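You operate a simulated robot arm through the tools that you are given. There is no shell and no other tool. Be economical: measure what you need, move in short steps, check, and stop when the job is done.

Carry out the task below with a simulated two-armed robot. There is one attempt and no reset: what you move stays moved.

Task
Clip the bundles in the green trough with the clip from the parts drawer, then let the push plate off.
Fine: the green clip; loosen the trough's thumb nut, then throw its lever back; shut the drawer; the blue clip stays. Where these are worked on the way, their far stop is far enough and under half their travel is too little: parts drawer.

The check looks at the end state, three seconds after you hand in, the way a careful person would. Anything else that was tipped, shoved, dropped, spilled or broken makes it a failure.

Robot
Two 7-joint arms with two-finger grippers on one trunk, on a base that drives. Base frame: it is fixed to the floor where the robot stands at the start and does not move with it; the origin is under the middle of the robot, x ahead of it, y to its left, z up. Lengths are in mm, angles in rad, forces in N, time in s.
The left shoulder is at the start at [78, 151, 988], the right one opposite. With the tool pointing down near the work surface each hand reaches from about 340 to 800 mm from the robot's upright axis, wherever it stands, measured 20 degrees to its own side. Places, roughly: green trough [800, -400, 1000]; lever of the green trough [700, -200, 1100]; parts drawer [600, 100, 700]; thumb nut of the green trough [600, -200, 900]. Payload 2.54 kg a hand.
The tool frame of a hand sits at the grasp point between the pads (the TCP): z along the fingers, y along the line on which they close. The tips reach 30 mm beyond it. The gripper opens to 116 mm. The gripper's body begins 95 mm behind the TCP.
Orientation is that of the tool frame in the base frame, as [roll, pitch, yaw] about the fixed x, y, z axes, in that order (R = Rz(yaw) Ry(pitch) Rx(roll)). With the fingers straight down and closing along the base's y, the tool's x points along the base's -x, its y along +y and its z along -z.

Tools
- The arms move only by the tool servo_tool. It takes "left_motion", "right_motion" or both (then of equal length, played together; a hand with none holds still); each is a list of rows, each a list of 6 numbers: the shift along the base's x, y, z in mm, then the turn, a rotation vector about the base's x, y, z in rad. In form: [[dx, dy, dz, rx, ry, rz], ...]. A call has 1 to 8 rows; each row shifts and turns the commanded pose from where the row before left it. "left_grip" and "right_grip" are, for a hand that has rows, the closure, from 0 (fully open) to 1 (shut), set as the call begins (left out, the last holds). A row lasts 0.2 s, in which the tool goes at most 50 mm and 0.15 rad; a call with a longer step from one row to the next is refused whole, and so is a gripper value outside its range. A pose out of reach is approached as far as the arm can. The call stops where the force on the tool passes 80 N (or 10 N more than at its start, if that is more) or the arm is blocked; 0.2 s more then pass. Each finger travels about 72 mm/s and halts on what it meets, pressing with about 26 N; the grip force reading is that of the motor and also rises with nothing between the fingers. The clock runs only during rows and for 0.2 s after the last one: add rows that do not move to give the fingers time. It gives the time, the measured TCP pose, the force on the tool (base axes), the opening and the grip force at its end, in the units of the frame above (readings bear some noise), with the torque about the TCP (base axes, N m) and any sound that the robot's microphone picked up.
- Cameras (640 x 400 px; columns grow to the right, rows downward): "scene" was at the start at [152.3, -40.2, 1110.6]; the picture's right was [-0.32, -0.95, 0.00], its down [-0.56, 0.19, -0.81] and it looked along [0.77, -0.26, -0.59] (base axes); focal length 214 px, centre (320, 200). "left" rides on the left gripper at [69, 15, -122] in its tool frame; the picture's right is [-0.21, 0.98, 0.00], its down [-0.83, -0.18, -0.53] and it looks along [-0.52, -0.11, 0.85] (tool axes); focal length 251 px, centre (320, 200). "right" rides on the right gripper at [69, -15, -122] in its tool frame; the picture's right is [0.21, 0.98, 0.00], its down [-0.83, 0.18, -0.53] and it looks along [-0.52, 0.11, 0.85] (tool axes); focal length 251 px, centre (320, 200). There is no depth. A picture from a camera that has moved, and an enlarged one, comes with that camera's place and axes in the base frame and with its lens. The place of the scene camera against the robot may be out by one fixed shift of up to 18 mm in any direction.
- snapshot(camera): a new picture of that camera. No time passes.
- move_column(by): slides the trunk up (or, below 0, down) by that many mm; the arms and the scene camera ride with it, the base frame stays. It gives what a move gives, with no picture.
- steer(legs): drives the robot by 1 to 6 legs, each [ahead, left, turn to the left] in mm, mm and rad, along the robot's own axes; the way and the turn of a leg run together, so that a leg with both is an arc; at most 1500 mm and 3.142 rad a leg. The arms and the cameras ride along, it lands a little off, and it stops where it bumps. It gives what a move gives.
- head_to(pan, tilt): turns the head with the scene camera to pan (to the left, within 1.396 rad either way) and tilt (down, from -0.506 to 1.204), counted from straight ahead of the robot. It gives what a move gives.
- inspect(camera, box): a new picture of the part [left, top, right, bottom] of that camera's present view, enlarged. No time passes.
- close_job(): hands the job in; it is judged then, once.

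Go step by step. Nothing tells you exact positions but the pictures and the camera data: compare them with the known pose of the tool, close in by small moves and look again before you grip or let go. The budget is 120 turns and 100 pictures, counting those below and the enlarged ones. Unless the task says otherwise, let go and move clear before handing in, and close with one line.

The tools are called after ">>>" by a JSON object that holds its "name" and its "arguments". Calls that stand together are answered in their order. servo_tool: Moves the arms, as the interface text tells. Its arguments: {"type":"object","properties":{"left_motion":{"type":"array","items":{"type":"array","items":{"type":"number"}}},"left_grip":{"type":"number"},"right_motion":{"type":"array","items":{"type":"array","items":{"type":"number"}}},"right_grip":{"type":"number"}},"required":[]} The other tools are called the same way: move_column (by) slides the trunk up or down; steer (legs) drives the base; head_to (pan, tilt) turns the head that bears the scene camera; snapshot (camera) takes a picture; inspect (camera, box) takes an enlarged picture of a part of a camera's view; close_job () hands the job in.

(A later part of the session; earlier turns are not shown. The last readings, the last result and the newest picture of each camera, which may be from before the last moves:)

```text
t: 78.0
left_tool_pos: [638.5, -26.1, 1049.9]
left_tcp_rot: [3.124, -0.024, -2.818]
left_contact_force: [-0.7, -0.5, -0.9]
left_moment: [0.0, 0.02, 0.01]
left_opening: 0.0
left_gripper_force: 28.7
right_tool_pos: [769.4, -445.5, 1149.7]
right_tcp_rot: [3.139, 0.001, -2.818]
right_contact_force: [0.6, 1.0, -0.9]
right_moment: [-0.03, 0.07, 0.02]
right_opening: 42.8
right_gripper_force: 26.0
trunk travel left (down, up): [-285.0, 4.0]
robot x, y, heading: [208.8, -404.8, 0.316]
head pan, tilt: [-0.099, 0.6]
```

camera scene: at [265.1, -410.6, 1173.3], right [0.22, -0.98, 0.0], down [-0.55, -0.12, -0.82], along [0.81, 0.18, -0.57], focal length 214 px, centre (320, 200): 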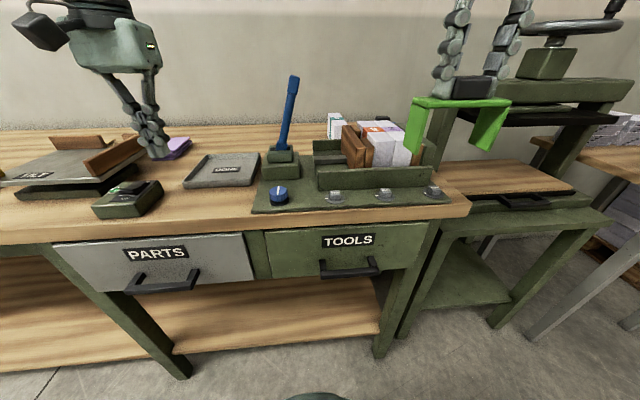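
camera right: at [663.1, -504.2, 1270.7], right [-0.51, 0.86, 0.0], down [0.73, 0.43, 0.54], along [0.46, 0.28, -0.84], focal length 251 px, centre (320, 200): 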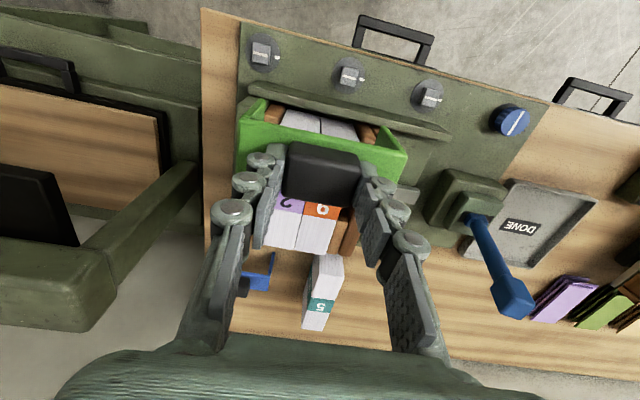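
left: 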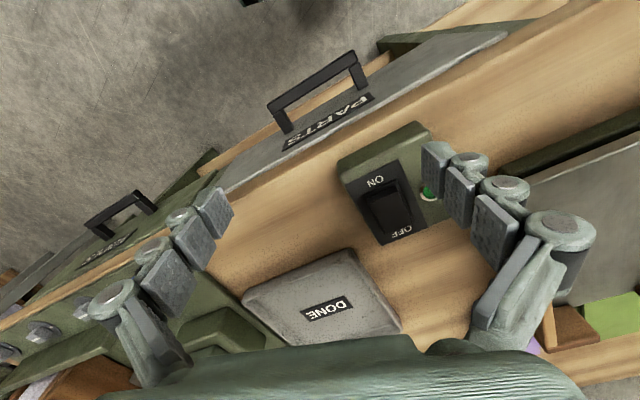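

The hand is on line, at v about right. I'll move the last 40 mm inward and look.

>>> {"name": "servo_tool", "arguments": {"right_motion": [[19, 6, 0, 0, 0, 0], [19, 6, 0, 0, 0, 0], [0, 0, 0, 0, 0, 0], [0, 0, 0, 0, 0, 0]]}}

>>> {"name": "inspect", "arguments": {"camera": "right", "box": [210, 60, 430, 270]}}

>>> {"name": "snapshot", "arguments": {"camera": "scene"}}

```text
t: 79.0
left_tool_pos: [638.4, -28.0, 1050.4]
left_tcp_rot: [3.124, -0.025, -2.821]
left_contact_force: [0.3, -0.2, -0.2]
left_moment: [0.02, 0.0, -0.01]
left_opening: 0.0
left_gripper_force: 28.6
right_tool_pos: [807.7, -435.2, 1149.0]
right_tcp_rot: [3.14, -0.001, -2.818]
right_contact_force: [0.9, -0.4, -0.8]
right_moment: [0.01, -0.01, -0.03]
right_opening: 42.8
right_gripper_force: 25.8
trunk travel left (down, up): [-285.0, 4.0]
robot x, y, heading: [212.4, -408.0, 0.322]
head pan, tilt: [-0.099, 0.6]
```

```text
1.90 times, centred on (320, 165) of right
camera zoom: at [747.8, -472.3, 1272.1], right [-0.51, 0.86, 0.0], down [0.73, 0.43, 0.53], along [0.46, 0.28, -0.85], focal length 479 px, centre (320, 267)
```

zoom: 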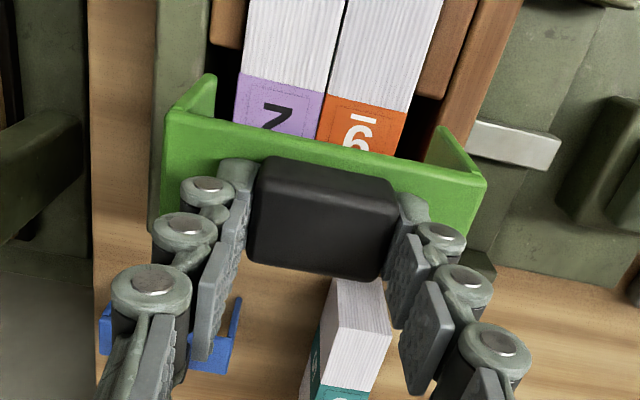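

```text
43 pictures are left
camera scene: at [361.9, -379.0, 1173.3], right [0.22, -0.98, 0.0], down [-0.55, -0.12, -0.82], along [0.81, 0.18, -0.57], focal length 214 px, centre (320, 200)
```

scene: 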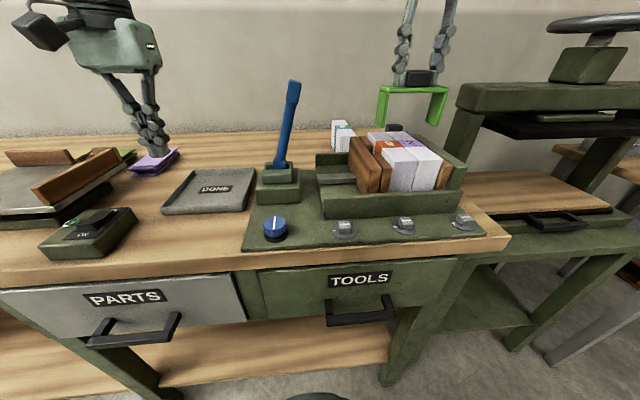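

The clip is within 2 mm of the bundle centre; I'll correct that and come down until the legs are just above the bundle tops.

>>> {"name": "servo_tool", "arguments": {"right_motion": [[1.3, 2.5, -10, 0, 0, 0], [0, 0, -12, 0, 0, 0], [0, 0, -12, 0, 0, 0], [0, 0, 0, 0, 0, 0], [0, 0, 0, 0, 0, 0]]}}

>>> {"name": "inspect", "arguments": {"camera": "right", "box": [210, 60, 430, 270]}}

>>> {"name": "inspect", "arguments": {"camera": "scene", "box": [310, 70, 490, 220]}}

```text
t: 80.2
left_tool_pos: [638.9, -27.0, 1050.7]
left_tcp_rot: [3.126, -0.023, -2.819]
left_contact_force: [0.0, 1.2, 0.4]
left_moment: [0.02, 0.02, 0.01]
left_opening: 0.0
left_gripper_force: 28.3
right_tool_pos: [809.9, -432.5, 1114.8]
right_tcp_rot: [-3.141, 0.0, -2.817]
right_contact_force: [0.1, -1.0, 0.0]
right_moment: [-0.02, -0.01, 0.0]
right_opening: 42.9
right_gripper_force: 25.7
trunk travel left (down, up): [-285.0, 4.0]
robot x, y, heading: [210.4, -406.6, 0.32]
head pan, tilt: [-0.099, 0.6]
```

```text
1.90 times, centred on (320, 165) of right
camera zoom: at [749.9, -469.9, 1238.1], right [-0.51, 0.86, 0.0], down [0.73, 0.43, 0.53], along [0.46, 0.28, -0.84], focal length 479 px, centre (320, 267)
```

zoom: 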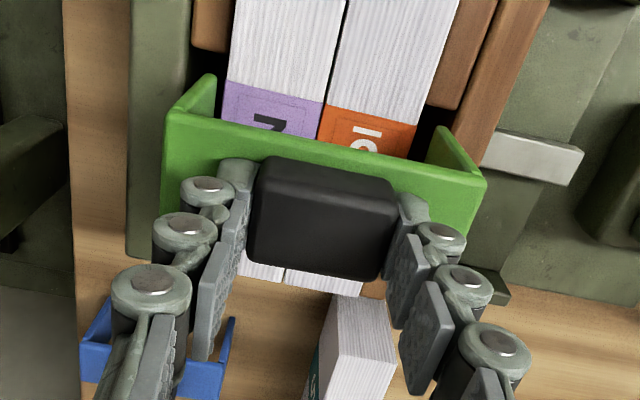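

```text
2.67 times, centred on (400, 145) of scene
camera zoom: at [361.8, -379.0, 1173.4], right [0.22, -0.98, 0.0], down [-0.55, -0.12, -0.83], along [0.81, 0.18, -0.56], focal length 572 px, centre (107, 347)
```

zoom: 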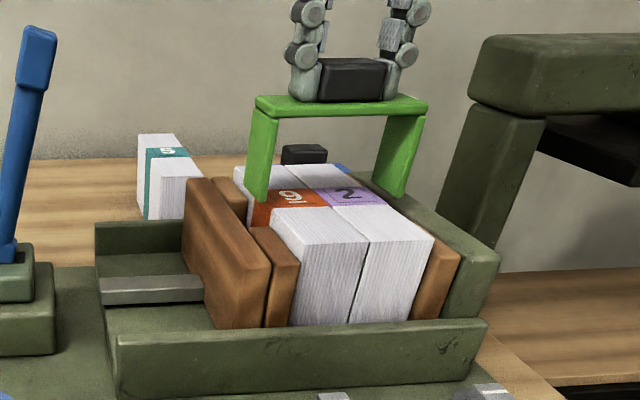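

Legs are close above the tops. The right leg has a bit more clearance than the left, so I'll shift 1.7 mm right and lower a little more.

>>> {"name": "servo_tool", "arguments": {"right_motion": [[0.6, -1.7, 0, 0, 0, 0], [0, 0, -5, 0, 0, 0], [0, 0, -5, 0, 0, 0], [0, 0, 0, 0, 0, 0], [0, 0, 0, 0, 0, 0]]}}

>>> {"name": "inspect", "arguments": {"camera": "right", "box": [230, 70, 390, 190]}}

>>> {"name": "inspect", "arguments": {"camera": "scene", "box": [370, 90, 460, 165]}}

```text
t: 81.4
left_tool_pos: [638.9, -26.7, 1050.7]
left_tcp_rot: [3.125, -0.022, -2.819]
left_contact_force: [0.0, -0.7, 1.6]
left_moment: [-0.01, 0.0, -0.02]
left_opening: 0.0
left_gripper_force: 29.4
right_tool_pos: [809.2, -433.9, 1104.4]
right_tcp_rot: [3.139, -0.001, -2.82]
right_contact_force: [0.5, -0.2, -0.4]
right_moment: [-0.01, 0.03, 0.0]
right_opening: 43.2
right_gripper_force: 25.9
trunk travel left (down, up): [-285.0, 4.0]
robot x, y, heading: [209.6, -405.0, 0.318]
head pan, tilt: [-0.099, 0.6]
```

```text
3.33 times, centred on (310, 130) of right
camera zoom: at [749.0, -470.9, 1227.7], right [-0.51, 0.86, 0.0], down [0.73, 0.43, 0.53], along [0.46, 0.28, -0.85], focal length 838 px, centre (353, 433)
```

zoom: 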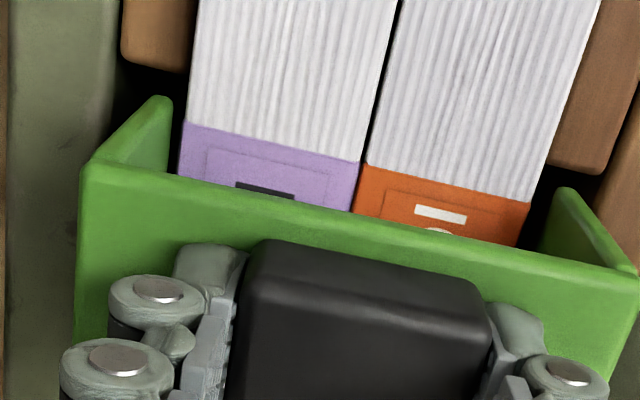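

```text
5.33 times, centred on (415, 128) of scene
camera zoom: at [361.8, -379.0, 1173.4], right [0.22, -0.98, 0.0], down [-0.55, -0.12, -0.83], along [0.81, 0.18, -0.56], focal length 1144 px, centre (-187, 587)
```

zoom: 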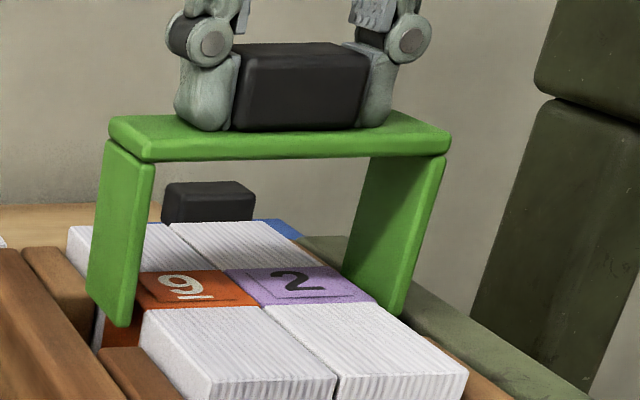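

Both legs straddle the bundles with a small margin. I'll shift 1 mm more and lower slowly, watching the force.

>>> {"name": "servo_tool", "arguments": {"right_motion": [[0.3, -1, 0, 0, 0, 0], [0, 0, -4, 0, 0, 0], [0, 0, -4, 0, 0, 0], [0, 0, -4, 0, 0, 0], [0, 0, -4, 0, 0, 0], [0, 0, 0, 0, 0, 0]]}}

>>> {"name": "inspect", "arguments": {"camera": "right", "box": [230, 70, 390, 190]}}

>>> {"name": "inspect", "arguments": {"camera": "scene", "box": [370, 90, 460, 165]}}

```text
t: 82.8
left_tool_pos: [638.9, -27.1, 1050.4]
left_tcp_rot: [3.124, -0.022, -2.818]
left_contact_force: [-0.3, 0.9, 0.5]
left_moment: [0.0, -0.03, 0.01]
left_opening: 0.0
left_gripper_force: 28.5
right_tool_pos: [809.5, -434.8, 1090.0]
right_tcp_rot: [3.138, 0.001, -2.819]
right_contact_force: [-0.1, 1.1, -0.2]
right_moment: [0.01, 0.0, 0.02]
right_opening: 42.9
right_gripper_force: 25.8
trunk travel left (down, up): [-285.0, 4.0]
robot x, y, heading: [211.1, -405.0, 0.315]
head pan, tilt: [-0.099, 0.6]
```

```text
3.33 times, centred on (310, 130) of right
camera zoom: at [748.5, -471.7, 1212.0], right [-0.51, 0.86, 0.0], down [0.73, 0.43, 0.53], along [0.46, 0.28, -0.85], focal length 838 px, centre (353, 433)
```

zoom: 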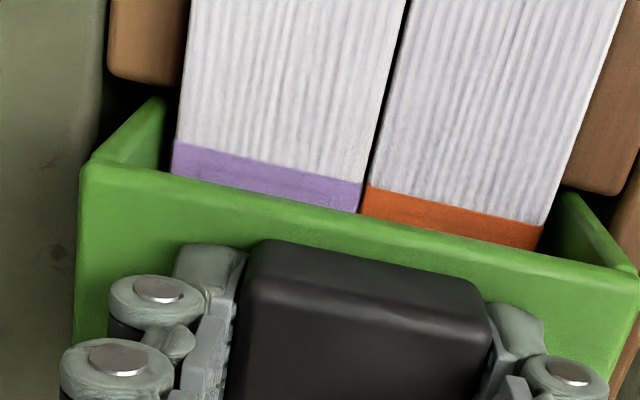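

```text
5.33 times, centred on (415, 128) of scene
camera zoom: at [361.8, -379.0, 1173.4], right [0.22, -0.98, 0.0], down [-0.55, -0.12, -0.83], along [0.81, 0.18, -0.56], focal length 1144 px, centre (-187, 587)
```

zoom: 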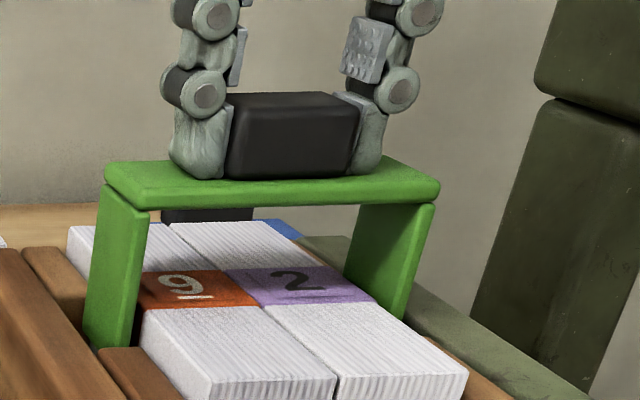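

The legs are entering the slots with no contact. I'll keep lowering.

>>> {"name": "servo_tool", "arguments": {"right_motion": [[0, 0, -4, 0, 0, 0], [0, 0, -4, 0, 0, 0], [0, 0, -4, 0, 0, 0], [0, 0, -4, 0, 0, 0], [0, 0, -3, 0, 0, 0], [0, 0, 0, 0, 0, 0]]}}

>>> {"name": "inspect", "arguments": {"camera": "scene", "box": [370, 90, 460, 165]}}

```text
t: 84.2
left_tool_pos: [638.0, -27.1, 1051.0]
left_tcp_rot: [3.125, -0.023, -2.819]
left_contact_force: [-0.4, 0.1, -0.6]
left_moment: [-0.03, 0.0, 0.0]
left_opening: 0.0
left_gripper_force: 29.4
right_tool_pos: [809.0, -434.4, 1070.5]
right_tcp_rot: [3.14, 0.0, -2.82]
right_contact_force: [-0.6, 0.0, -0.6]
right_moment: [0.03, 0.01, 0.0]
right_opening: 42.9
right_gripper_force: 26.6
trunk travel left (down, up): [-285.0, 4.0]
robot x, y, heading: [207.6, -409.9, 0.315]
head pan, tilt: [-0.099, 0.6]
```

```text
5.33 times, centred on (415, 128) of scene
camera zoom: at [361.7, -379.0, 1173.4], right [0.22, -0.98, 0.0], down [-0.55, -0.12, -0.83], along [0.81, 0.18, -0.56], focal length 1144 px, centre (-187, 587)
```

zoom: 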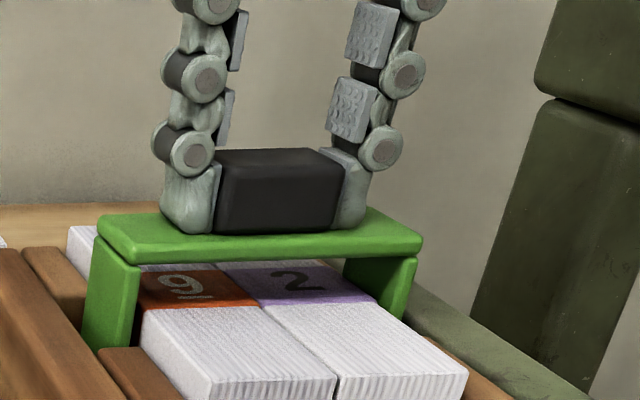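

>>> {"name": "servo_tool", "arguments": {"right_motion": [[0, 0, -3, 0, 0, 0], [0, 0, -3, 0, 0, 0], [0, 0, -3, 0, 0, 0], [0, 0, -3, 0, 0, 0], [0, 0, -3, 0, 0, 0], [0, 0, 0, 0, 0, 0]]}}

>>> {"name": "inspect", "arguments": {"camera": "scene", "box": [370, 90, 460, 165]}}

```text
t: 85.6
left_tool_pos: [638.4, -27.6, 1050.5]
left_tcp_rot: [3.124, -0.023, -2.819]
left_contact_force: [-0.9, 0.6, -0.1]
left_moment: [0.03, -0.02, -0.01]
left_opening: 0.0
left_gripper_force: 28.4
right_tool_pos: [808.8, -434.3, 1055.0]
right_tcp_rot: [3.138, 0.001, -2.819]
right_contact_force: [0.4, -0.7, 0.0]
right_moment: [0.0, 0.01, 0.01]
right_opening: 42.6
right_gripper_force: 26.2
trunk travel left (down, up): [-285.0, 4.0]
robot x, y, heading: [210.7, -408.2, 0.321]
head pan, tilt: [-0.099, 0.6]
```

```text
5.33 times, centred on (415, 128) of scene
camera zoom: at [361.7, -379.0, 1173.4], right [0.22, -0.98, 0.0], down [-0.55, -0.12, -0.83], along [0.81, 0.18, -0.56], focal length 1144 px, centre (-187, 587)
```

zoom: 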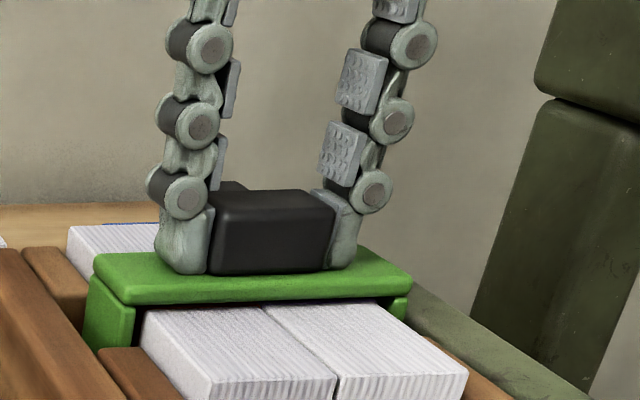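

Almost down; a few millimetres more until it seats.

>>> {"name": "servo_tool", "arguments": {"right_motion": [[0, 0, -2, 0, 0, 0], [0, 0, -2, 0, 0, 0], [0, 0, -2, 0, 0, 0], [0, 0, -2, 0, 0, 0], [0, 0, -2, 0, 0, 0], [0, 0, 0, 0, 0, 0]]}}

>>> {"name": "inspect", "arguments": {"camera": "scene", "box": [370, 90, 460, 165]}}

```text
t: 87.0
left_tool_pos: [637.4, -26.4, 1051.8]
left_tcp_rot: [3.125, -0.021, -2.817]
left_contact_force: [0.4, -1.3, -0.7]
left_moment: [0.0, -0.01, -0.02]
left_opening: 0.0
left_gripper_force: 28.4
right_tool_pos: [809.4, -434.7, 1052.7]
right_tcp_rot: [3.137, 0.014, -2.822]
right_contact_force: [14.1, -3.4, 46.3]
right_moment: [-0.57, -0.12, 0.16]
right_opening: 43.2
right_gripper_force: 25.2
trunk travel left (down, up): [-285.0, 4.0]
robot x, y, heading: [210.2, -408.7, 0.313]
head pan, tilt: [-0.099, 0.6]
```

```text
5.33 times, centred on (415, 128) of scene
camera zoom: at [359.3, -379.2, 1174.2], right [0.22, -0.98, 0.0], down [-0.55, -0.12, -0.83], along [0.81, 0.18, -0.56], focal length 1144 px, centre (-187, 587)
```

zoom: 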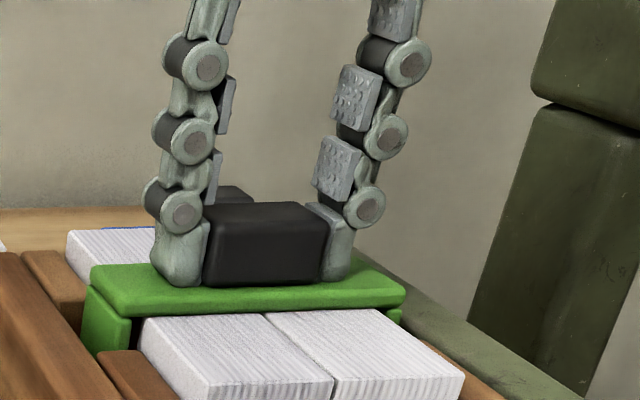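

The clip is seated on the bundle tops at 46 N. I'll ease off, open the fingers and lift clear.

>>> {"name": "servo_tool", "arguments": {"right_motion": [[0, 0, 4, 0, 0, 0], [0, 0, 0, 0, 0, 0]]}}

>>> {"name": "servo_tool", "arguments": {"right_motion": [[0, 0, 0, 0, 0, 0], [0, 0, 0, 0, 0, 0], [0, 0, 0, 0, 0, 0], [0, 0, 10, 0, 0, 0], [0, 0, 25, 0, 0, 0], [0, 0, 35, 0, 0, 0], [0, 0, 35, 0, 0, 0]], "right_grip": 0.4}}

>>> {"name": "inspect", "arguments": {"camera": "scene", "box": [230, 60, 490, 250]}}

>>> {"name": "snapshot", "arguments": {"camera": "right"}}

```text
t: 87.6
left_tool_pos: [637.4, -26.8, 1050.8]
left_tcp_rot: [3.124, -0.023, -2.82]
left_contact_force: [0.0, -0.3, 0.0]
left_moment: [-0.02, 0.0, 0.02]
left_opening: 0.0
left_gripper_force: 28.8
right_tool_pos: [807.6, -433.8, 1052.9]
right_tcp_rot: [3.139, 0.002, -2.818]
right_contact_force: [9.2, -0.6, 25.3]
right_moment: [0.09, -0.88, -0.09]
right_opening: 43.0
right_gripper_force: 26.2
trunk travel left (down, up): [-285.0, 4.0]
robot x, y, heading: [210.0, -404.7, 0.317]
head pan, tilt: [-0.099, 0.6]
```

```text
t: 89.2
left_tool_pos: [639.4, -26.5, 1050.3]
left_tcp_rot: [3.126, -0.025, -2.819]
left_contact_force: [0.3, 0.7, -0.5]
left_moment: [0.03, 0.0, 0.0]
left_opening: 0.0
left_gripper_force: 28.8
right_tool_pos: [809.3, -435.0, 1153.5]
right_tcp_rot: [3.14, -0.001, -2.819]
right_contact_force: [0.3, 0.9, 0.2]
right_moment: [0.01, 0.01, 0.0]
right_opening: 69.7
right_gripper_force: 0.1
trunk travel left (down, up): [-285.0, 4.0]
robot x, y, heading: [210.2, -405.4, 0.322]
head pan, tilt: [-0.099, 0.6]
```

```text
2.11 times, centred on (360, 155) of scene
camera zoom: at [362.1, -378.9, 1173.3], right [0.22, -0.98, 0.0], down [-0.55, -0.12, -0.82], along [0.81, 0.18, -0.57], focal length 452 px, centre (236, 295)
```

zoom: 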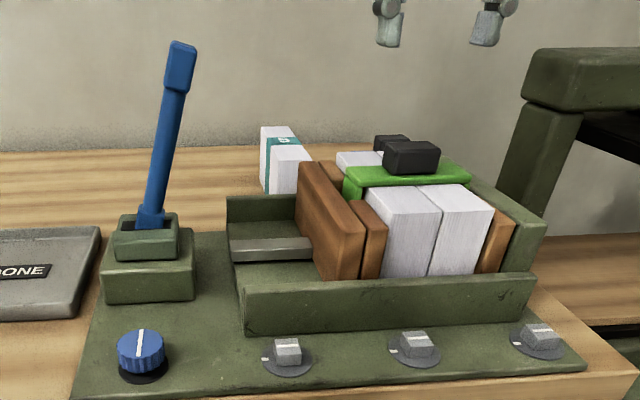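

```text
32 pictures are left
camera right: at [748.8, -472.1, 1276.0], right [-0.51, 0.86, 0.0], down [0.73, 0.43, 0.53], along [0.46, 0.27, -0.85], focal length 251 px, centre (320, 200)
```

right: 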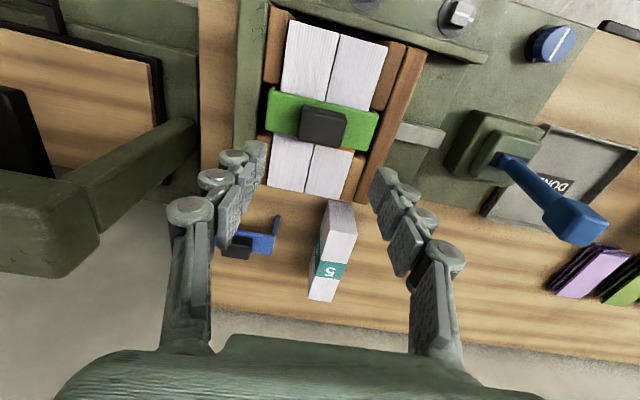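

The clip sits nicely across both bundles and nothing else moved. Next the blue thumb nut, near [615, -247, 935]: I'll withdraw the right hand and look at the nut closely.

>>> {"name": "servo_tool", "arguments": {"right_motion": [[-38, -13, 0, 0, 0, 0], [-38, -13, 0, 0, 0, 0], [-38, -13, 0, 0, 0, 0], [-38, -13, 0, 0, 0, 0], [-38, -13, 0, 0, 0, 0], [-20, -40, 0, 0, 0, 0], [0, 0, 0, 0, 0, 0]]}}

>>> {"name": "inspect", "arguments": {"camera": "scene", "box": [240, 190, 340, 260]}}

```text
t: 90.8
left_tool_pos: [638.7, -25.8, 1050.3]
left_tcp_rot: [3.126, -0.023, -2.817]
left_contact_force: [-0.8, -0.9, -0.6]
left_moment: [-0.04, -0.01, 0.03]
left_opening: 0.0
left_gripper_force: 28.4
right_tool_pos: [597.6, -539.2, 1152.8]
right_tcp_rot: [3.141, 0.001, -2.819]
right_contact_force: [-0.7, -0.2, 0.2]
right_moment: [-0.02, 0.07, -0.01]
right_opening: 69.6
right_gripper_force: 0.1
trunk travel left (down, up): [-285.0, 4.0]
robot x, y, heading: [207.5, -405.2, 0.317]
head pan, tilt: [-0.099, 0.6]
```

```text
5.71 times, centred on (290, 225) of scene
camera zoom: at [361.8, -378.5, 1173.3], right [0.22, -0.98, 0.0], down [-0.55, -0.12, -0.82], along [0.81, 0.18, -0.57], focal length 1226 px, centre (491, 57)
```

zoom: 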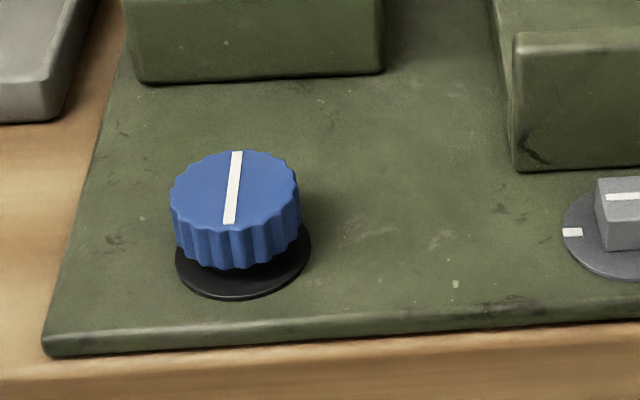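

The nut is about 41 mm across with a white pointer, centred near [614, -246]. I'll bring the left hand over it, pre-turned clockwise, fingers open.

>>> {"name": "servo_tool", "arguments": {"left_motion": [[-3, -27.5, 0, -0.008, -0.027, -0.1], [-3, -27.5, 0, 0, 0, -0.1], [-3, -27.5, 0, 0, 0, -0.1], [-3, -27.5, 0, 0, 0, -0.1], [-3, -27.5, 0, 0, 0, -0.1], [-3, -27.5, 0, 0, 0, -0.1], [-3, -27.5, 0, 0, 0, 0], [-3, -27.5, 0, 0, 0, 0]], "left_grip": 0.4}}

>>> {"name": "snapshot", "arguments": {"camera": "left"}}

```text
t: 92.6
left_tool_pos: [613.0, -248.3, 1051.2]
left_tcp_rot: [3.138, 0.0, 2.865]
left_contact_force: [-0.4, -0.4, 1.1]
left_moment: [0.0, 0.02, -0.03]
left_opening: 69.9
left_gripper_force: 0.1
right_tool_pos: [597.8, -538.9, 1152.0]
right_tcp_rot: [3.14, 0.0, -2.819]
right_contact_force: [-0.7, 0.4, 0.0]
right_moment: [-0.01, -0.02, -0.01]
right_opening: 69.6
right_gripper_force: 0.0
trunk travel left (down, up): [-285.0, 4.0]
robot x, y, heading: [210.0, -404.3, 0.313]
head pan, tilt: [-0.099, 0.6]
```

```text
30 pictures are left
camera left: at [550.7, -216.3, 1172.5], right [0.47, 0.88, 0.0], down [0.74, -0.4, 0.53], along [0.47, -0.25, -0.85], focal length 251 px, centre (320, 200)
```

left: 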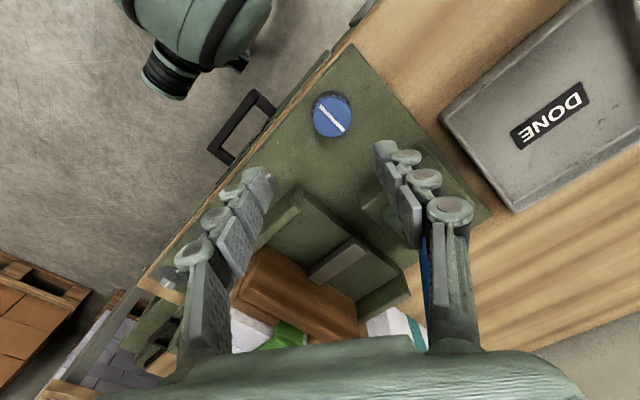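

The wrist view places the nut nearer [609, -233]. I'll correct, come lower and look again.

>>> {"name": "servo_tool", "arguments": {"left_motion": [[-2, 7, -15, 0, 0, 0], [-2, 7, -20, 0, 0, 0], [0, 0, -20, 0, 0, 0], [0, 0, 0, 0, 0, 0]]}}

>>> {"name": "snapshot", "arguments": {"camera": "left"}}

```text
t: 93.6
left_tool_pos: [611.3, -232.2, 994.0]
left_tcp_rot: [3.138, 0.001, 2.864]
left_contact_force: [-0.3, 0.1, 0.5]
left_moment: [0.02, 0.01, 0.01]
left_opening: 69.5
left_gripper_force: 0.1
right_tool_pos: [598.2, -537.3, 1152.3]
right_tcp_rot: [3.14, 0.001, -2.819]
right_contact_force: [0.1, -0.5, 0.1]
right_moment: [0.0, 0.03, -0.01]
right_opening: 69.6
right_gripper_force: 0.0
trunk travel left (down, up): [-285.0, 4.0]
robot x, y, heading: [210.2, -407.7, 0.316]
head pan, tilt: [-0.099, 0.6]
```

```text
29 pictures are left
camera left: at [548.9, -199.1, 1115.4], right [0.47, 0.88, 0.0], down [0.74, -0.4, 0.53], along [0.47, -0.25, -0.85], focal length 251 px, centre (320, 200)
```

left: 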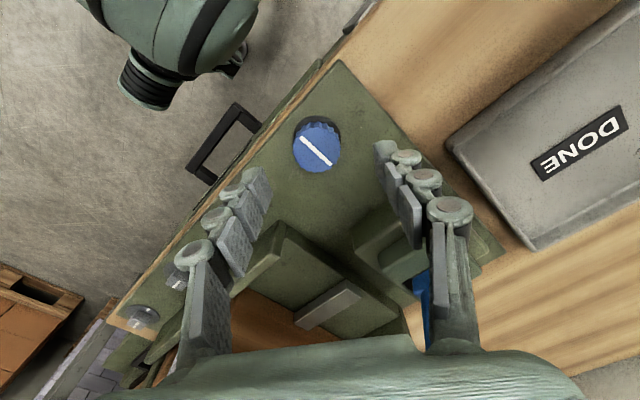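

Two views give the nut top at [607, -233, 940]. I'll come down around it.

>>> {"name": "servo_tool", "arguments": {"left_motion": [[-2, -0.5, -12, 0, 0, 0], [-2, -0.5, -12, 0, 0, 0], [0, 0, -12, 0, 0, 0], [0, 0, -11, 0, 0, 0], [0, 0, 0, 0, 0, 0]]}}

>>> {"name": "inspect", "arguments": {"camera": "left", "box": [200, 80, 440, 260]}}

>>> {"name": "inspect", "arguments": {"camera": "scene", "box": [210, 150, 350, 260]}}

```text
t: 94.8
left_tool_pos: [605.9, -232.6, 946.3]
left_tcp_rot: [3.138, -0.002, 2.862]
left_contact_force: [-0.3, 0.3, 0.0]
left_moment: [-0.01, 0.0, -0.02]
left_opening: 69.5
left_gripper_force: 0.1
right_tool_pos: [597.5, -538.3, 1152.9]
right_tcp_rot: [3.14, -0.001, -2.819]
right_contact_force: [-0.5, 0.2, 0.5]
right_moment: [-0.01, -0.01, 0.03]
right_opening: 69.6
right_gripper_force: 0.0
trunk travel left (down, up): [-285.0, 4.0]
robot x, y, heading: [209.6, -405.4, 0.318]
head pan, tilt: [-0.099, 0.6]
```

```text
2.22 times, centred on (320, 170) of left
camera zoom: at [543.1, -199.2, 1068.5], right [0.47, 0.88, 0.0], down [0.74, -0.4, 0.53], along [0.47, -0.25, -0.85], focal length 559 px, centre (320, 267)
```

zoom: 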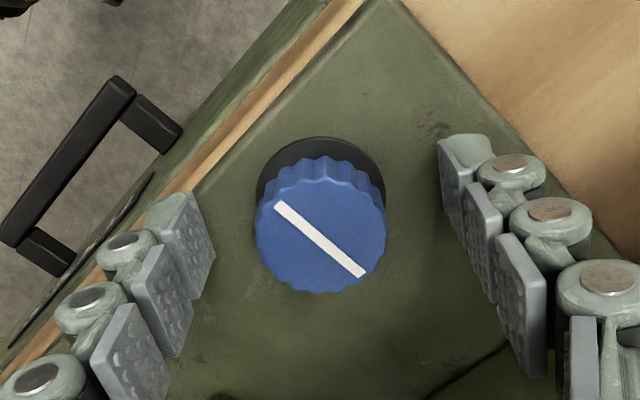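

```text
3.64 times, centred on (280, 205) of scene
camera zoom: at [361.7, -379.0, 1173.4], right [0.22, -0.98, 0.0], down [-0.55, -0.12, -0.83], along [0.81, 0.18, -0.56], focal length 780 px, centre (466, 182)
```

zoom: 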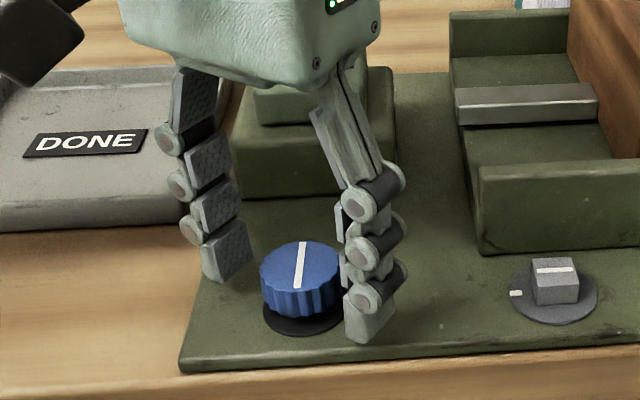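

Well aligned. I'll close on the nut.

>>> {"name": "servo_tool", "arguments": {"left_motion": [[0, 0, 0, 0, 0, 0], [0, 0, 0, 0, 0, 0], [0, 0, 0, 0, 0, 0], [0, 0, 0, 0, 0, 0]], "left_grip": 1}}

```text
t: 95.8
left_tool_pos: [605.5, -231.2, 946.6]
left_tcp_rot: [3.14, 0.001, 2.861]
left_contact_force: [-2.8, -5.3, -2.0]
left_moment: [-0.2, -0.09, -0.02]
left_opening: 36.4
left_gripper_force: 45.0
right_tool_pos: [598.0, -539.2, 1152.6]
right_tcp_rot: [3.141, 0.001, -2.818]
right_contact_force: [0.8, -0.5, 0.7]
right_moment: [-0.02, 0.01, -0.01]
right_opening: 69.6
right_gripper_force: 0.0
trunk travel left (down, up): [-285.0, 4.0]
robot x, y, heading: [207.8, -408.0, 0.319]
head pan, tilt: [-0.099, 0.6]
```

Gripped at 36 mm. Now I'll turn it counter-clockwise and watch the moment.

>>> {"name": "servo_tool", "arguments": {"left_motion": [[0, 0, 0, 0, 0, 0.12], [0, 0, 0, 0, 0, 0.12], [0, 0, 0, 0, 0, 0.12], [0, 0, 0, 0, 0, 0.12], [0, 0, 0, 0, 0, 0.12], [0, 0, 0, 0, 0, 0.12], [0, 0, 0, 0, 0, 0.12], [0, 0, 0, 0, 0, 0]]}}

>>> {"name": "inspect", "arguments": {"camera": "scene", "box": [210, 150, 350, 260]}}

```text
t: 97.6
left_tool_pos: [606.8, -237.5, 947.5]
left_tcp_rot: [3.135, -0.006, -2.582]
left_contact_force: [-17.3, -25.0, -36.9]
left_moment: [-0.44, -0.1, -0.07]
left_opening: 36.7
left_gripper_force: 45.6
right_tool_pos: [597.5, -539.5, 1152.4]
right_tcp_rot: [3.138, 0.0, -2.818]
right_contact_force: [0.0, 0.7, -0.2]
right_moment: [0.03, 0.03, -0.01]
right_opening: 69.7
right_gripper_force: 0.0
trunk travel left (down, up): [-285.0, 4.0]
robot x, y, heading: [209.6, -404.3, 0.319]
head pan, tilt: [-0.099, 0.6]
```

```text
3.64 times, centred on (280, 205) of scene
camera zoom: at [362.3, -380.6, 1173.1], right [0.22, -0.98, 0.0], down [-0.55, -0.12, -0.82], along [0.81, 0.18, -0.57], focal length 780 px, centre (466, 182)
```

zoom: 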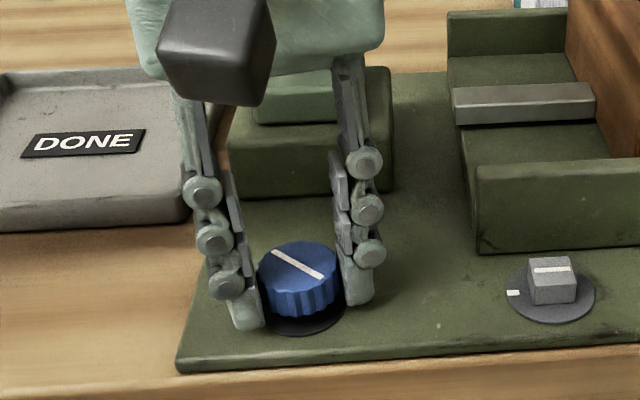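

The nut turns freely; the TCP orbits because it is about 8 mm off the nut's axis, which works out to [613, -233]. I'll release, turn back, recentre and regrip for another turn.

>>> {"name": "servo_tool", "arguments": {"left_motion": [[0, 0, 0, 0, 0, 0], [0, 0, 0, 0, 0, 0], [0, 0, 0, 0, 0, 0], [0, 0, 0, 0, 0, 0]], "left_grip": 0.4}}

>>> {"name": "inspect", "arguments": {"camera": "left", "box": [200, 80, 440, 260]}}

```text
t: 98.6
left_tool_pos: [606.5, -232.4, 949.0]
left_tcp_rot: [3.137, 0.0, -2.58]
left_contact_force: [0.8, 0.6, -0.9]
left_moment: [0.0, -0.02, -0.02]
left_opening: 69.7
left_gripper_force: 0.0
right_tool_pos: [598.5, -539.2, 1153.3]
right_tcp_rot: [3.139, 0.0, -2.817]
right_contact_force: [0.3, -0.7, 0.7]
right_moment: [-0.03, -0.02, -0.02]
right_opening: 69.4
right_gripper_force: 0.0
trunk travel left (down, up): [-285.0, 4.0]
robot x, y, heading: [209.2, -407.3, 0.323]
head pan, tilt: [-0.099, 0.6]
```

```text
2.22 times, centred on (320, 170) of left
camera zoom: at [540.4, -258.1, 1070.4], right [-0.34, 0.94, 0.0], down [0.8, 0.29, 0.53], along [0.5, 0.18, -0.85], focal length 559 px, centre (320, 267)
```

zoom: 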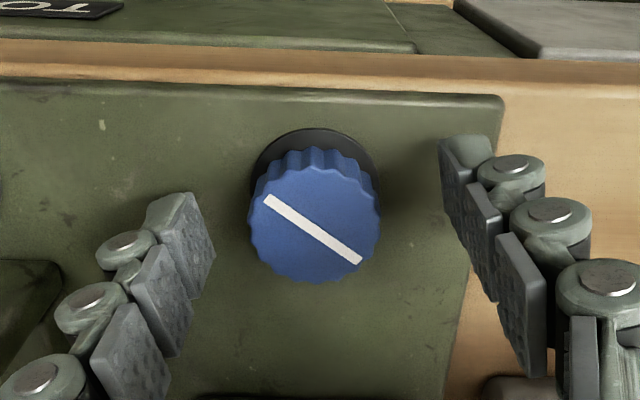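

>>> {"name": "servo_tool", "arguments": {"left_motion": [[6, -1, -2, 0, 0, 0], [0, 0, 0, 0, 0, 0]]}}

>>> {"name": "servo_tool", "arguments": {"left_motion": [[0, 0, 0, 0, 0, 0], [0, 0, 0, 0, 0, 0], [0, 0, 0, 0, 0, 0], [0, 0, 0, 0, 0, 0]], "left_grip": 1}}

>>> {"name": "servo_tool", "arguments": {"left_motion": [[0, 0, 0, 0, 0, 0.13], [0, 0, 0, 0, 0, 0.13], [0, 0, 0, 0, 0, 0.13], [0, 0, 0, 0, 0, 0.13], [0, 0, 0, 0, 0, 0.13], [0, 0, 0, 0, 0, 0.13], [0, 0, 0, 0, 0, 0.13], [0, 0, 0, 0, 0, 0.13]]}}

>>> {"name": "inspect", "arguments": {"camera": "scene", "box": [210, 150, 350, 260]}}

```text
t: 99.2
left_tool_pos: [612.6, -233.4, 947.0]
left_tcp_rot: [3.14, 0.0, -2.581]
left_contact_force: [0.5, 0.2, 0.8]
left_moment: [0.01, -0.02, -0.01]
left_opening: 70.0
left_gripper_force: 0.1
right_tool_pos: [597.7, -538.4, 1153.6]
right_tcp_rot: [3.141, -0.001, -2.818]
right_contact_force: [-0.4, -0.6, 0.2]
right_moment: [-0.02, -0.02, -0.02]
right_opening: 69.5
right_gripper_force: 0.0
trunk travel left (down, up): [-285.0, 4.0]
robot x, y, heading: [210.6, -405.9, 0.321]
head pan, tilt: [-0.099, 0.6]
```

```text
t: 100.2
left_tool_pos: [611.3, -231.8, 946.8]
left_tcp_rot: [3.14, 0.001, -2.578]
left_contact_force: [-8.4, 12.2, 1.9]
left_moment: [0.36, 0.44, -0.08]
left_opening: 36.5
left_gripper_force: 45.4
right_tool_pos: [596.8, -535.9, 1152.9]
right_tcp_rot: [3.141, 0.001, -2.818]
right_contact_force: [0.6, 0.4, -0.4]
right_moment: [-0.01, 0.0, 0.03]
right_opening: 69.8
right_gripper_force: 0.0
trunk travel left (down, up): [-285.0, 4.0]
robot x, y, heading: [207.3, -407.7, 0.317]
head pan, tilt: [-0.099, 0.6]
```

```text
t: 102.0
left_tool_pos: [609.5, -233.6, 946.8]
left_tcp_rot: [3.137, 0.001, -1.542]
left_contact_force: [-26.8, 11.0, -6.2]
left_moment: [0.34, 0.35, -1.08]
left_opening: 36.6
left_gripper_force: 44.7
right_tool_pos: [595.0, -537.4, 1153.9]
right_tcp_rot: [-3.141, 0.003, -2.82]
right_contact_force: [0.6, 0.9, 0.2]
right_moment: [-0.02, -0.03, 0.0]
right_opening: 69.7
right_gripper_force: 0.0
trunk travel left (down, up): [-285.0, 4.0]
robot x, y, heading: [211.7, -406.7, 0.315]
head pan, tilt: [-0.099, 0.6]
```

```text
3.64 times, centred on (280, 205) of scene
camera zoom: at [359.5, -377.9, 1173.6], right [0.22, -0.98, 0.0], down [-0.55, -0.12, -0.83], along [0.81, 0.18, -0.56], focal length 780 px, centre (466, 182)
```

zoom: 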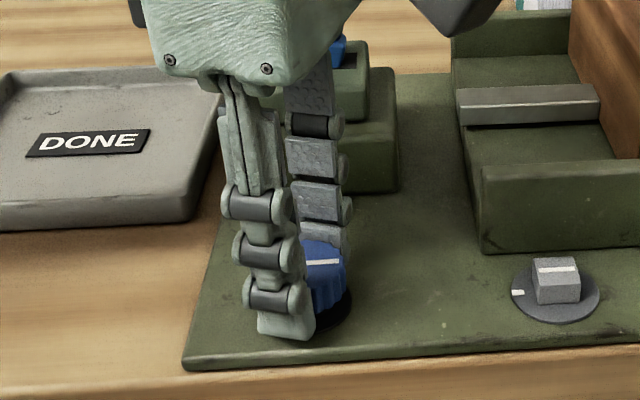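

A moment of 1.1 N m has built up with the pointer about 90° round. I'll nudge a little more to confirm it is the stop.

>>> {"name": "servo_tool", "arguments": {"left_motion": [[0, 0, 0, 0, 0, 0.1], [0, 0, 0, 0, 0, 0.1], [0, 0, 0, 0, 0, 0]]}}

>>> {"name": "servo_tool", "arguments": {"left_motion": [[0, 0, 0, 0, 0, -0.15], [0, 0, 0, 0, 0, 0]]}}

>>> {"name": "servo_tool", "arguments": {"left_motion": [[0, 0, 0, 0, 0, 0], [0, 0, 0, 0, 0, 0], [0, 0, 0, 0, 0, 0], [0, 0, 15, 0, 0, 0], [0, 0, 30, 0, 0, 0], [0, 0, 40, 0, 0, 0], [0, 0, 0, 0, 0, 0]], "left_grip": 0.4}}

>>> {"name": "inspect", "arguments": {"camera": "scene", "box": [210, 60, 410, 260]}}

```text
t: 102.8
left_tool_pos: [610.0, -234.4, 946.8]
left_tcp_rot: [3.137, 0.001, -1.341]
left_contact_force: [-28.3, 5.5, -7.8]
left_moment: [0.29, 0.5, -0.62]
left_opening: 36.6
left_gripper_force: 44.8
right_tool_pos: [596.3, -538.4, 1152.9]
right_tcp_rot: [-3.141, 0.002, -2.819]
right_contact_force: [0.1, -0.2, 0.9]
right_moment: [0.01, 0.02, 0.0]
right_opening: 69.8
right_gripper_force: 0.1
trunk travel left (down, up): [-285.0, 4.0]
robot x, y, heading: [209.4, -408.5, 0.318]
head pan, tilt: [-0.099, 0.6]
```

```text
t: 103.4
left_tool_pos: [609.6, -234.6, 946.2]
left_tcp_rot: [3.137, -0.002, -1.492]
left_contact_force: [-29.2, 3.4, -10.8]
left_moment: [0.54, 0.53, 0.0]
left_opening: 36.8
left_gripper_force: 44.7
right_tool_pos: [596.7, -536.4, 1154.1]
right_tcp_rot: [3.14, 0.001, -2.821]
right_contact_force: [0.5, 0.2, 0.5]
right_moment: [0.01, 0.02, 0.03]
right_opening: 69.6
right_gripper_force: 0.0
trunk travel left (down, up): [-285.0, 4.0]
robot x, y, heading: [210.9, -406.6, 0.32]
head pan, tilt: [-0.099, 0.6]
```

```text
t: 105.0
left_tool_pos: [611.1, -233.8, 1033.1]
left_tcp_rot: [3.136, 0.0, -1.49]
left_contact_force: [0.2, 0.5, -0.4]
left_moment: [-0.03, 0.03, -0.01]
left_opening: 69.5
left_gripper_force: 0.1
right_tool_pos: [597.8, -538.9, 1151.9]
right_tcp_rot: [3.14, 0.0, -2.82]
right_contact_force: [0.0, 0.9, 0.3]
right_moment: [0.04, 0.0, 0.0]
right_opening: 69.7
right_gripper_force: 0.1
trunk travel left (down, up): [-285.0, 4.0]
robot x, y, heading: [210.3, -406.6, 0.315]
head pan, tilt: [-0.099, 0.6]
```

```text
2.00 times, centred on (310, 160) of scene
camera zoom: at [361.9, -378.9, 1173.3], right [0.22, -0.98, 0.0], down [-0.55, -0.12, -0.82], along [0.81, 0.18, -0.57], focal length 429 px, centre (340, 280)
```

zoom: 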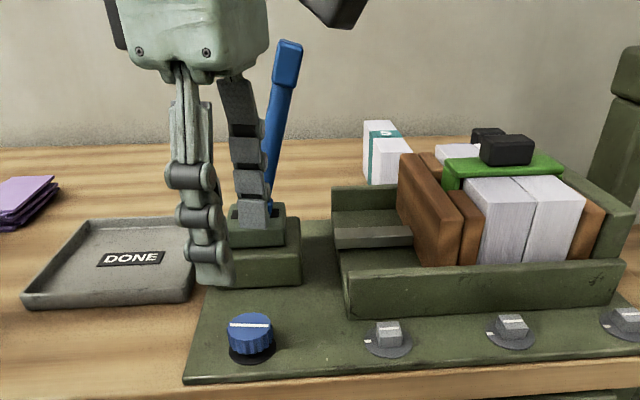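

The nut stopped with its pointer a quarter turn round, so it is loosened. Next is the lever: I'll raise the left hand, close it and take it round to the lever's trough side.

>>> {"name": "servo_tool", "arguments": {"left_motion": [[0, 0, 40, 0, 0, -0.13], [0, 0, 40, 0, 0, -0.13], [0, 0, 40, 0, 0, -0.13], [10, -30, 0, 0, 0, -0.13], [10, -30, 0, 0, 0, -0.13], [11, -33, 0, 0, 0, -0.13], [0, 0, 0, 0, 0, -0.13], [0, 0, 0, 0, 0, -0.13]], "left_grip": 1}}

>>> {"name": "snapshot", "arguments": {"camera": "left"}}

>>> {"name": "snapshot", "arguments": {"camera": "scene"}}

```text
t: 106.8
left_tool_pos: [642.9, -327.2, 1151.3]
left_tcp_rot: [3.139, -0.001, -2.531]
left_contact_force: [-0.3, 0.7, -0.4]
left_moment: [0.0, 0.0, -0.01]
left_opening: 0.0
left_gripper_force: 25.6
right_tool_pos: [597.5, -538.7, 1153.4]
right_tcp_rot: [3.139, -0.001, -2.819]
right_contact_force: [0.7, 0.1, -0.3]
right_moment: [-0.01, -0.01, 0.05]
right_opening: 69.6
right_gripper_force: 0.1
trunk travel left (down, up): [-285.0, 4.0]
robot x, y, heading: [208.2, -408.3, 0.32]
head pan, tilt: [-0.099, 0.6]
```

```text
22 pictures are left
camera left: at [578.8, -355.6, 1272.2], right [-0.38, 0.92, 0.0], down [0.78, 0.32, 0.53], along [0.49, 0.21, -0.85], focal length 251 px, centre (320, 200)
```

left: 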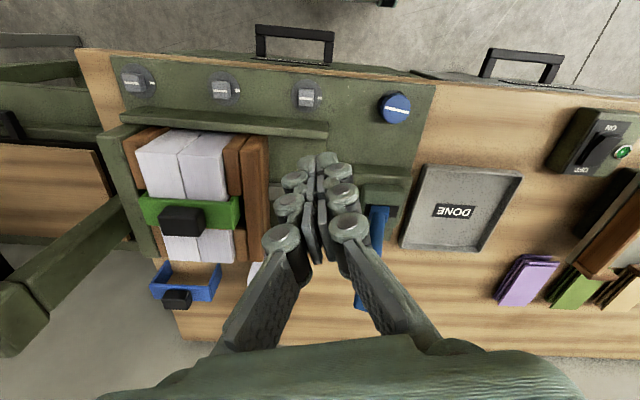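

```text
21 pictures are left
camera scene: at [361.8, -379.2, 1173.4], right [0.22, -0.98, 0.0], down [-0.55, -0.12, -0.83], along [0.81, 0.18, -0.56], focal length 214 px, centre (320, 200)
```

scene: 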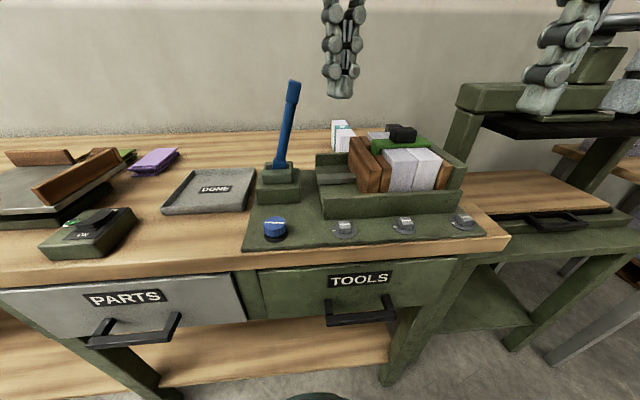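

The lever knob is near [748, -245, 1128]. I'll move the closed hand in beside it on the trough side, then down.

>>> {"name": "servo_tool", "arguments": {"left_motion": [[30.7, 8.4, 0, 0, 0, 0], [30.7, 8.4, 0, 0, 0, 0], [30.7, 8.4, 0, 0, 0, 0], [30.7, 8.4, 0, 0, 0, 0], [0, 0, -20, 0, 0, 0], [0, 0, -20, 0, 0, 0], [0, 0, -15, 0, 0, 0], [0, 0, 0, 0, 0, 0]]}}

>>> {"name": "inspect", "arguments": {"camera": "scene", "box": [210, 40, 410, 240]}}

```text
t: 108.6
left_tool_pos: [767.6, -294.6, 1096.1]
left_tcp_rot: [3.139, -0.001, -2.529]
left_contact_force: [0.2, 0.1, -0.2]
left_moment: [0.01, -0.01, 0.02]
left_opening: 0.0
left_gripper_force: 26.1
right_tool_pos: [598.0, -538.1, 1152.9]
right_tcp_rot: [3.139, 0.001, -2.818]
right_contact_force: [-0.7, -0.2, 0.7]
right_moment: [-0.02, -0.01, 0.01]
right_opening: 69.7
right_gripper_force: 0.1
trunk travel left (down, up): [-285.0, 4.0]
robot x, y, heading: [210.4, -405.5, 0.318]
head pan, tilt: [-0.099, 0.6]
```

```text
2.00 times, centred on (310, 140) of scene
camera zoom: at [361.6, -379.1, 1173.4], right [0.22, -0.98, 0.0], down [-0.55, -0.12, -0.83], along [0.81, 0.18, -0.56], focal length 429 px, centre (340, 320)
```

zoom: 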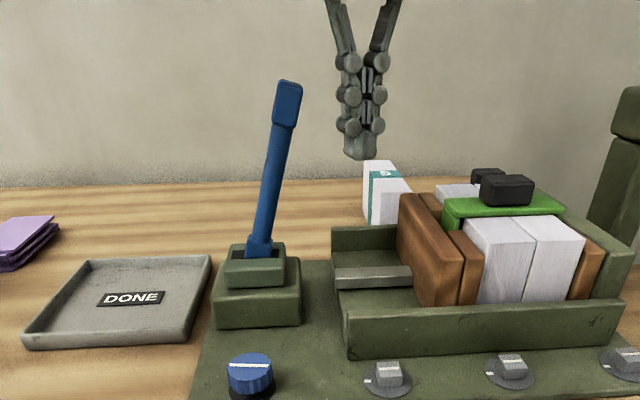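

The hand is beside the lever. I'll push it leftward, away from the push plate.

>>> {"name": "servo_tool", "arguments": {"left_motion": [[-3.2, 9.5, 0, 0, 0, 0], [-3.2, 9.5, 0, 0, 0, 0], [-3.2, 9.5, 0, 0, 0, 0], [-3.2, 9.5, 0, 0, 0, 0], [-3.2, 9.5, 0, 0, 0, 0], [-3.2, 9.5, 0, 0, 0, 0], [-3.2, 9.5, 0, 0, 0, 0], [-3.2, 9.5, 0, 0, 0, 0]]}}

>>> {"name": "inspect", "arguments": {"camera": "scene", "box": [210, 40, 410, 240]}}

```text
t: 110.4
left_tool_pos: [741.1, -219.7, 1096.1]
left_tcp_rot: [3.139, 0.0, -2.528]
left_contact_force: [1.5, -2.2, 0.5]
left_moment: [-0.01, -0.01, 0.0]
left_opening: 0.0
left_gripper_force: 26.1
right_tool_pos: [598.5, -538.2, 1153.2]
right_tcp_rot: [3.14, 0.0, -2.819]
right_contact_force: [-0.1, -0.6, -0.1]
right_moment: [0.02, 0.0, -0.02]
right_opening: 69.6
right_gripper_force: 0.0
trunk travel left (down, up): [-285.0, 4.0]
robot x, y, heading: [210.1, -410.0, 0.323]
head pan, tilt: [-0.099, 0.6]
```

```text
2.00 times, centred on (310, 140) of scene
camera zoom: at [361.8, -379.1, 1173.3], right [0.22, -0.98, 0.0], down [-0.55, -0.12, -0.83], along [0.81, 0.18, -0.56], focal length 429 px, centre (340, 320)
```

zoom: 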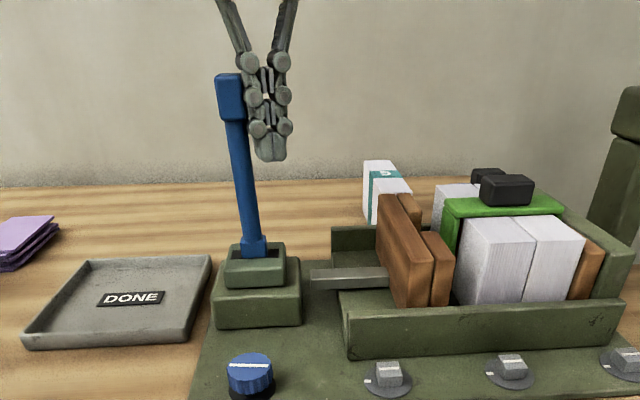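

It works: the push plate is drawing back with its boards. I'll keep pushing toward the lever's far stop.

>>> {"name": "servo_tool", "arguments": {"left_motion": [[-3.2, 9.5, 0, 0, 0, 0], [-3.2, 9.5, 0, 0, 0, 0], [-3.2, 9.5, -1, 0, 0, 0], [-3.2, 9.5, -2, 0, 0, 0], [-3.2, 9.5, -2, 0, 0, 0], [-3.2, 9.5, -3, 0, 0, 0]]}}

>>> {"name": "inspect", "arguments": {"camera": "scene", "box": [190, 40, 410, 240]}}

```text
t: 111.8
left_tool_pos: [724.1, -170.5, 1091.4]
left_tcp_rot: [-3.139, 0.005, -2.541]
left_contact_force: [15.3, -31.5, 13.3]
left_moment: [-0.52, -0.37, -0.33]
left_opening: 0.2
left_gripper_force: 26.2
right_tool_pos: [598.7, -541.9, 1152.7]
right_tcp_rot: [3.135, 0.001, -2.82]
right_contact_force: [-0.1, -0.2, 0.3]
right_moment: [-0.01, 0.04, 0.0]
right_opening: 69.6
right_gripper_force: 0.0
trunk travel left (down, up): [-285.0, 4.0]
robot x, y, heading: [209.3, -406.1, 0.316]
head pan, tilt: [-0.099, 0.6]
```

```text
2.00 times, centred on (300, 140) of scene
camera zoom: at [362.8, -383.6, 1173.7], right [0.21, -0.98, 0.0], down [-0.55, -0.12, -0.83], along [0.81, 0.18, -0.56], focal length 429 px, centre (360, 320)
```

zoom: 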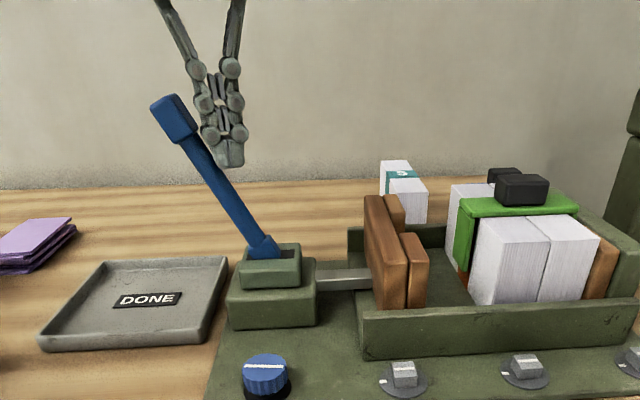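

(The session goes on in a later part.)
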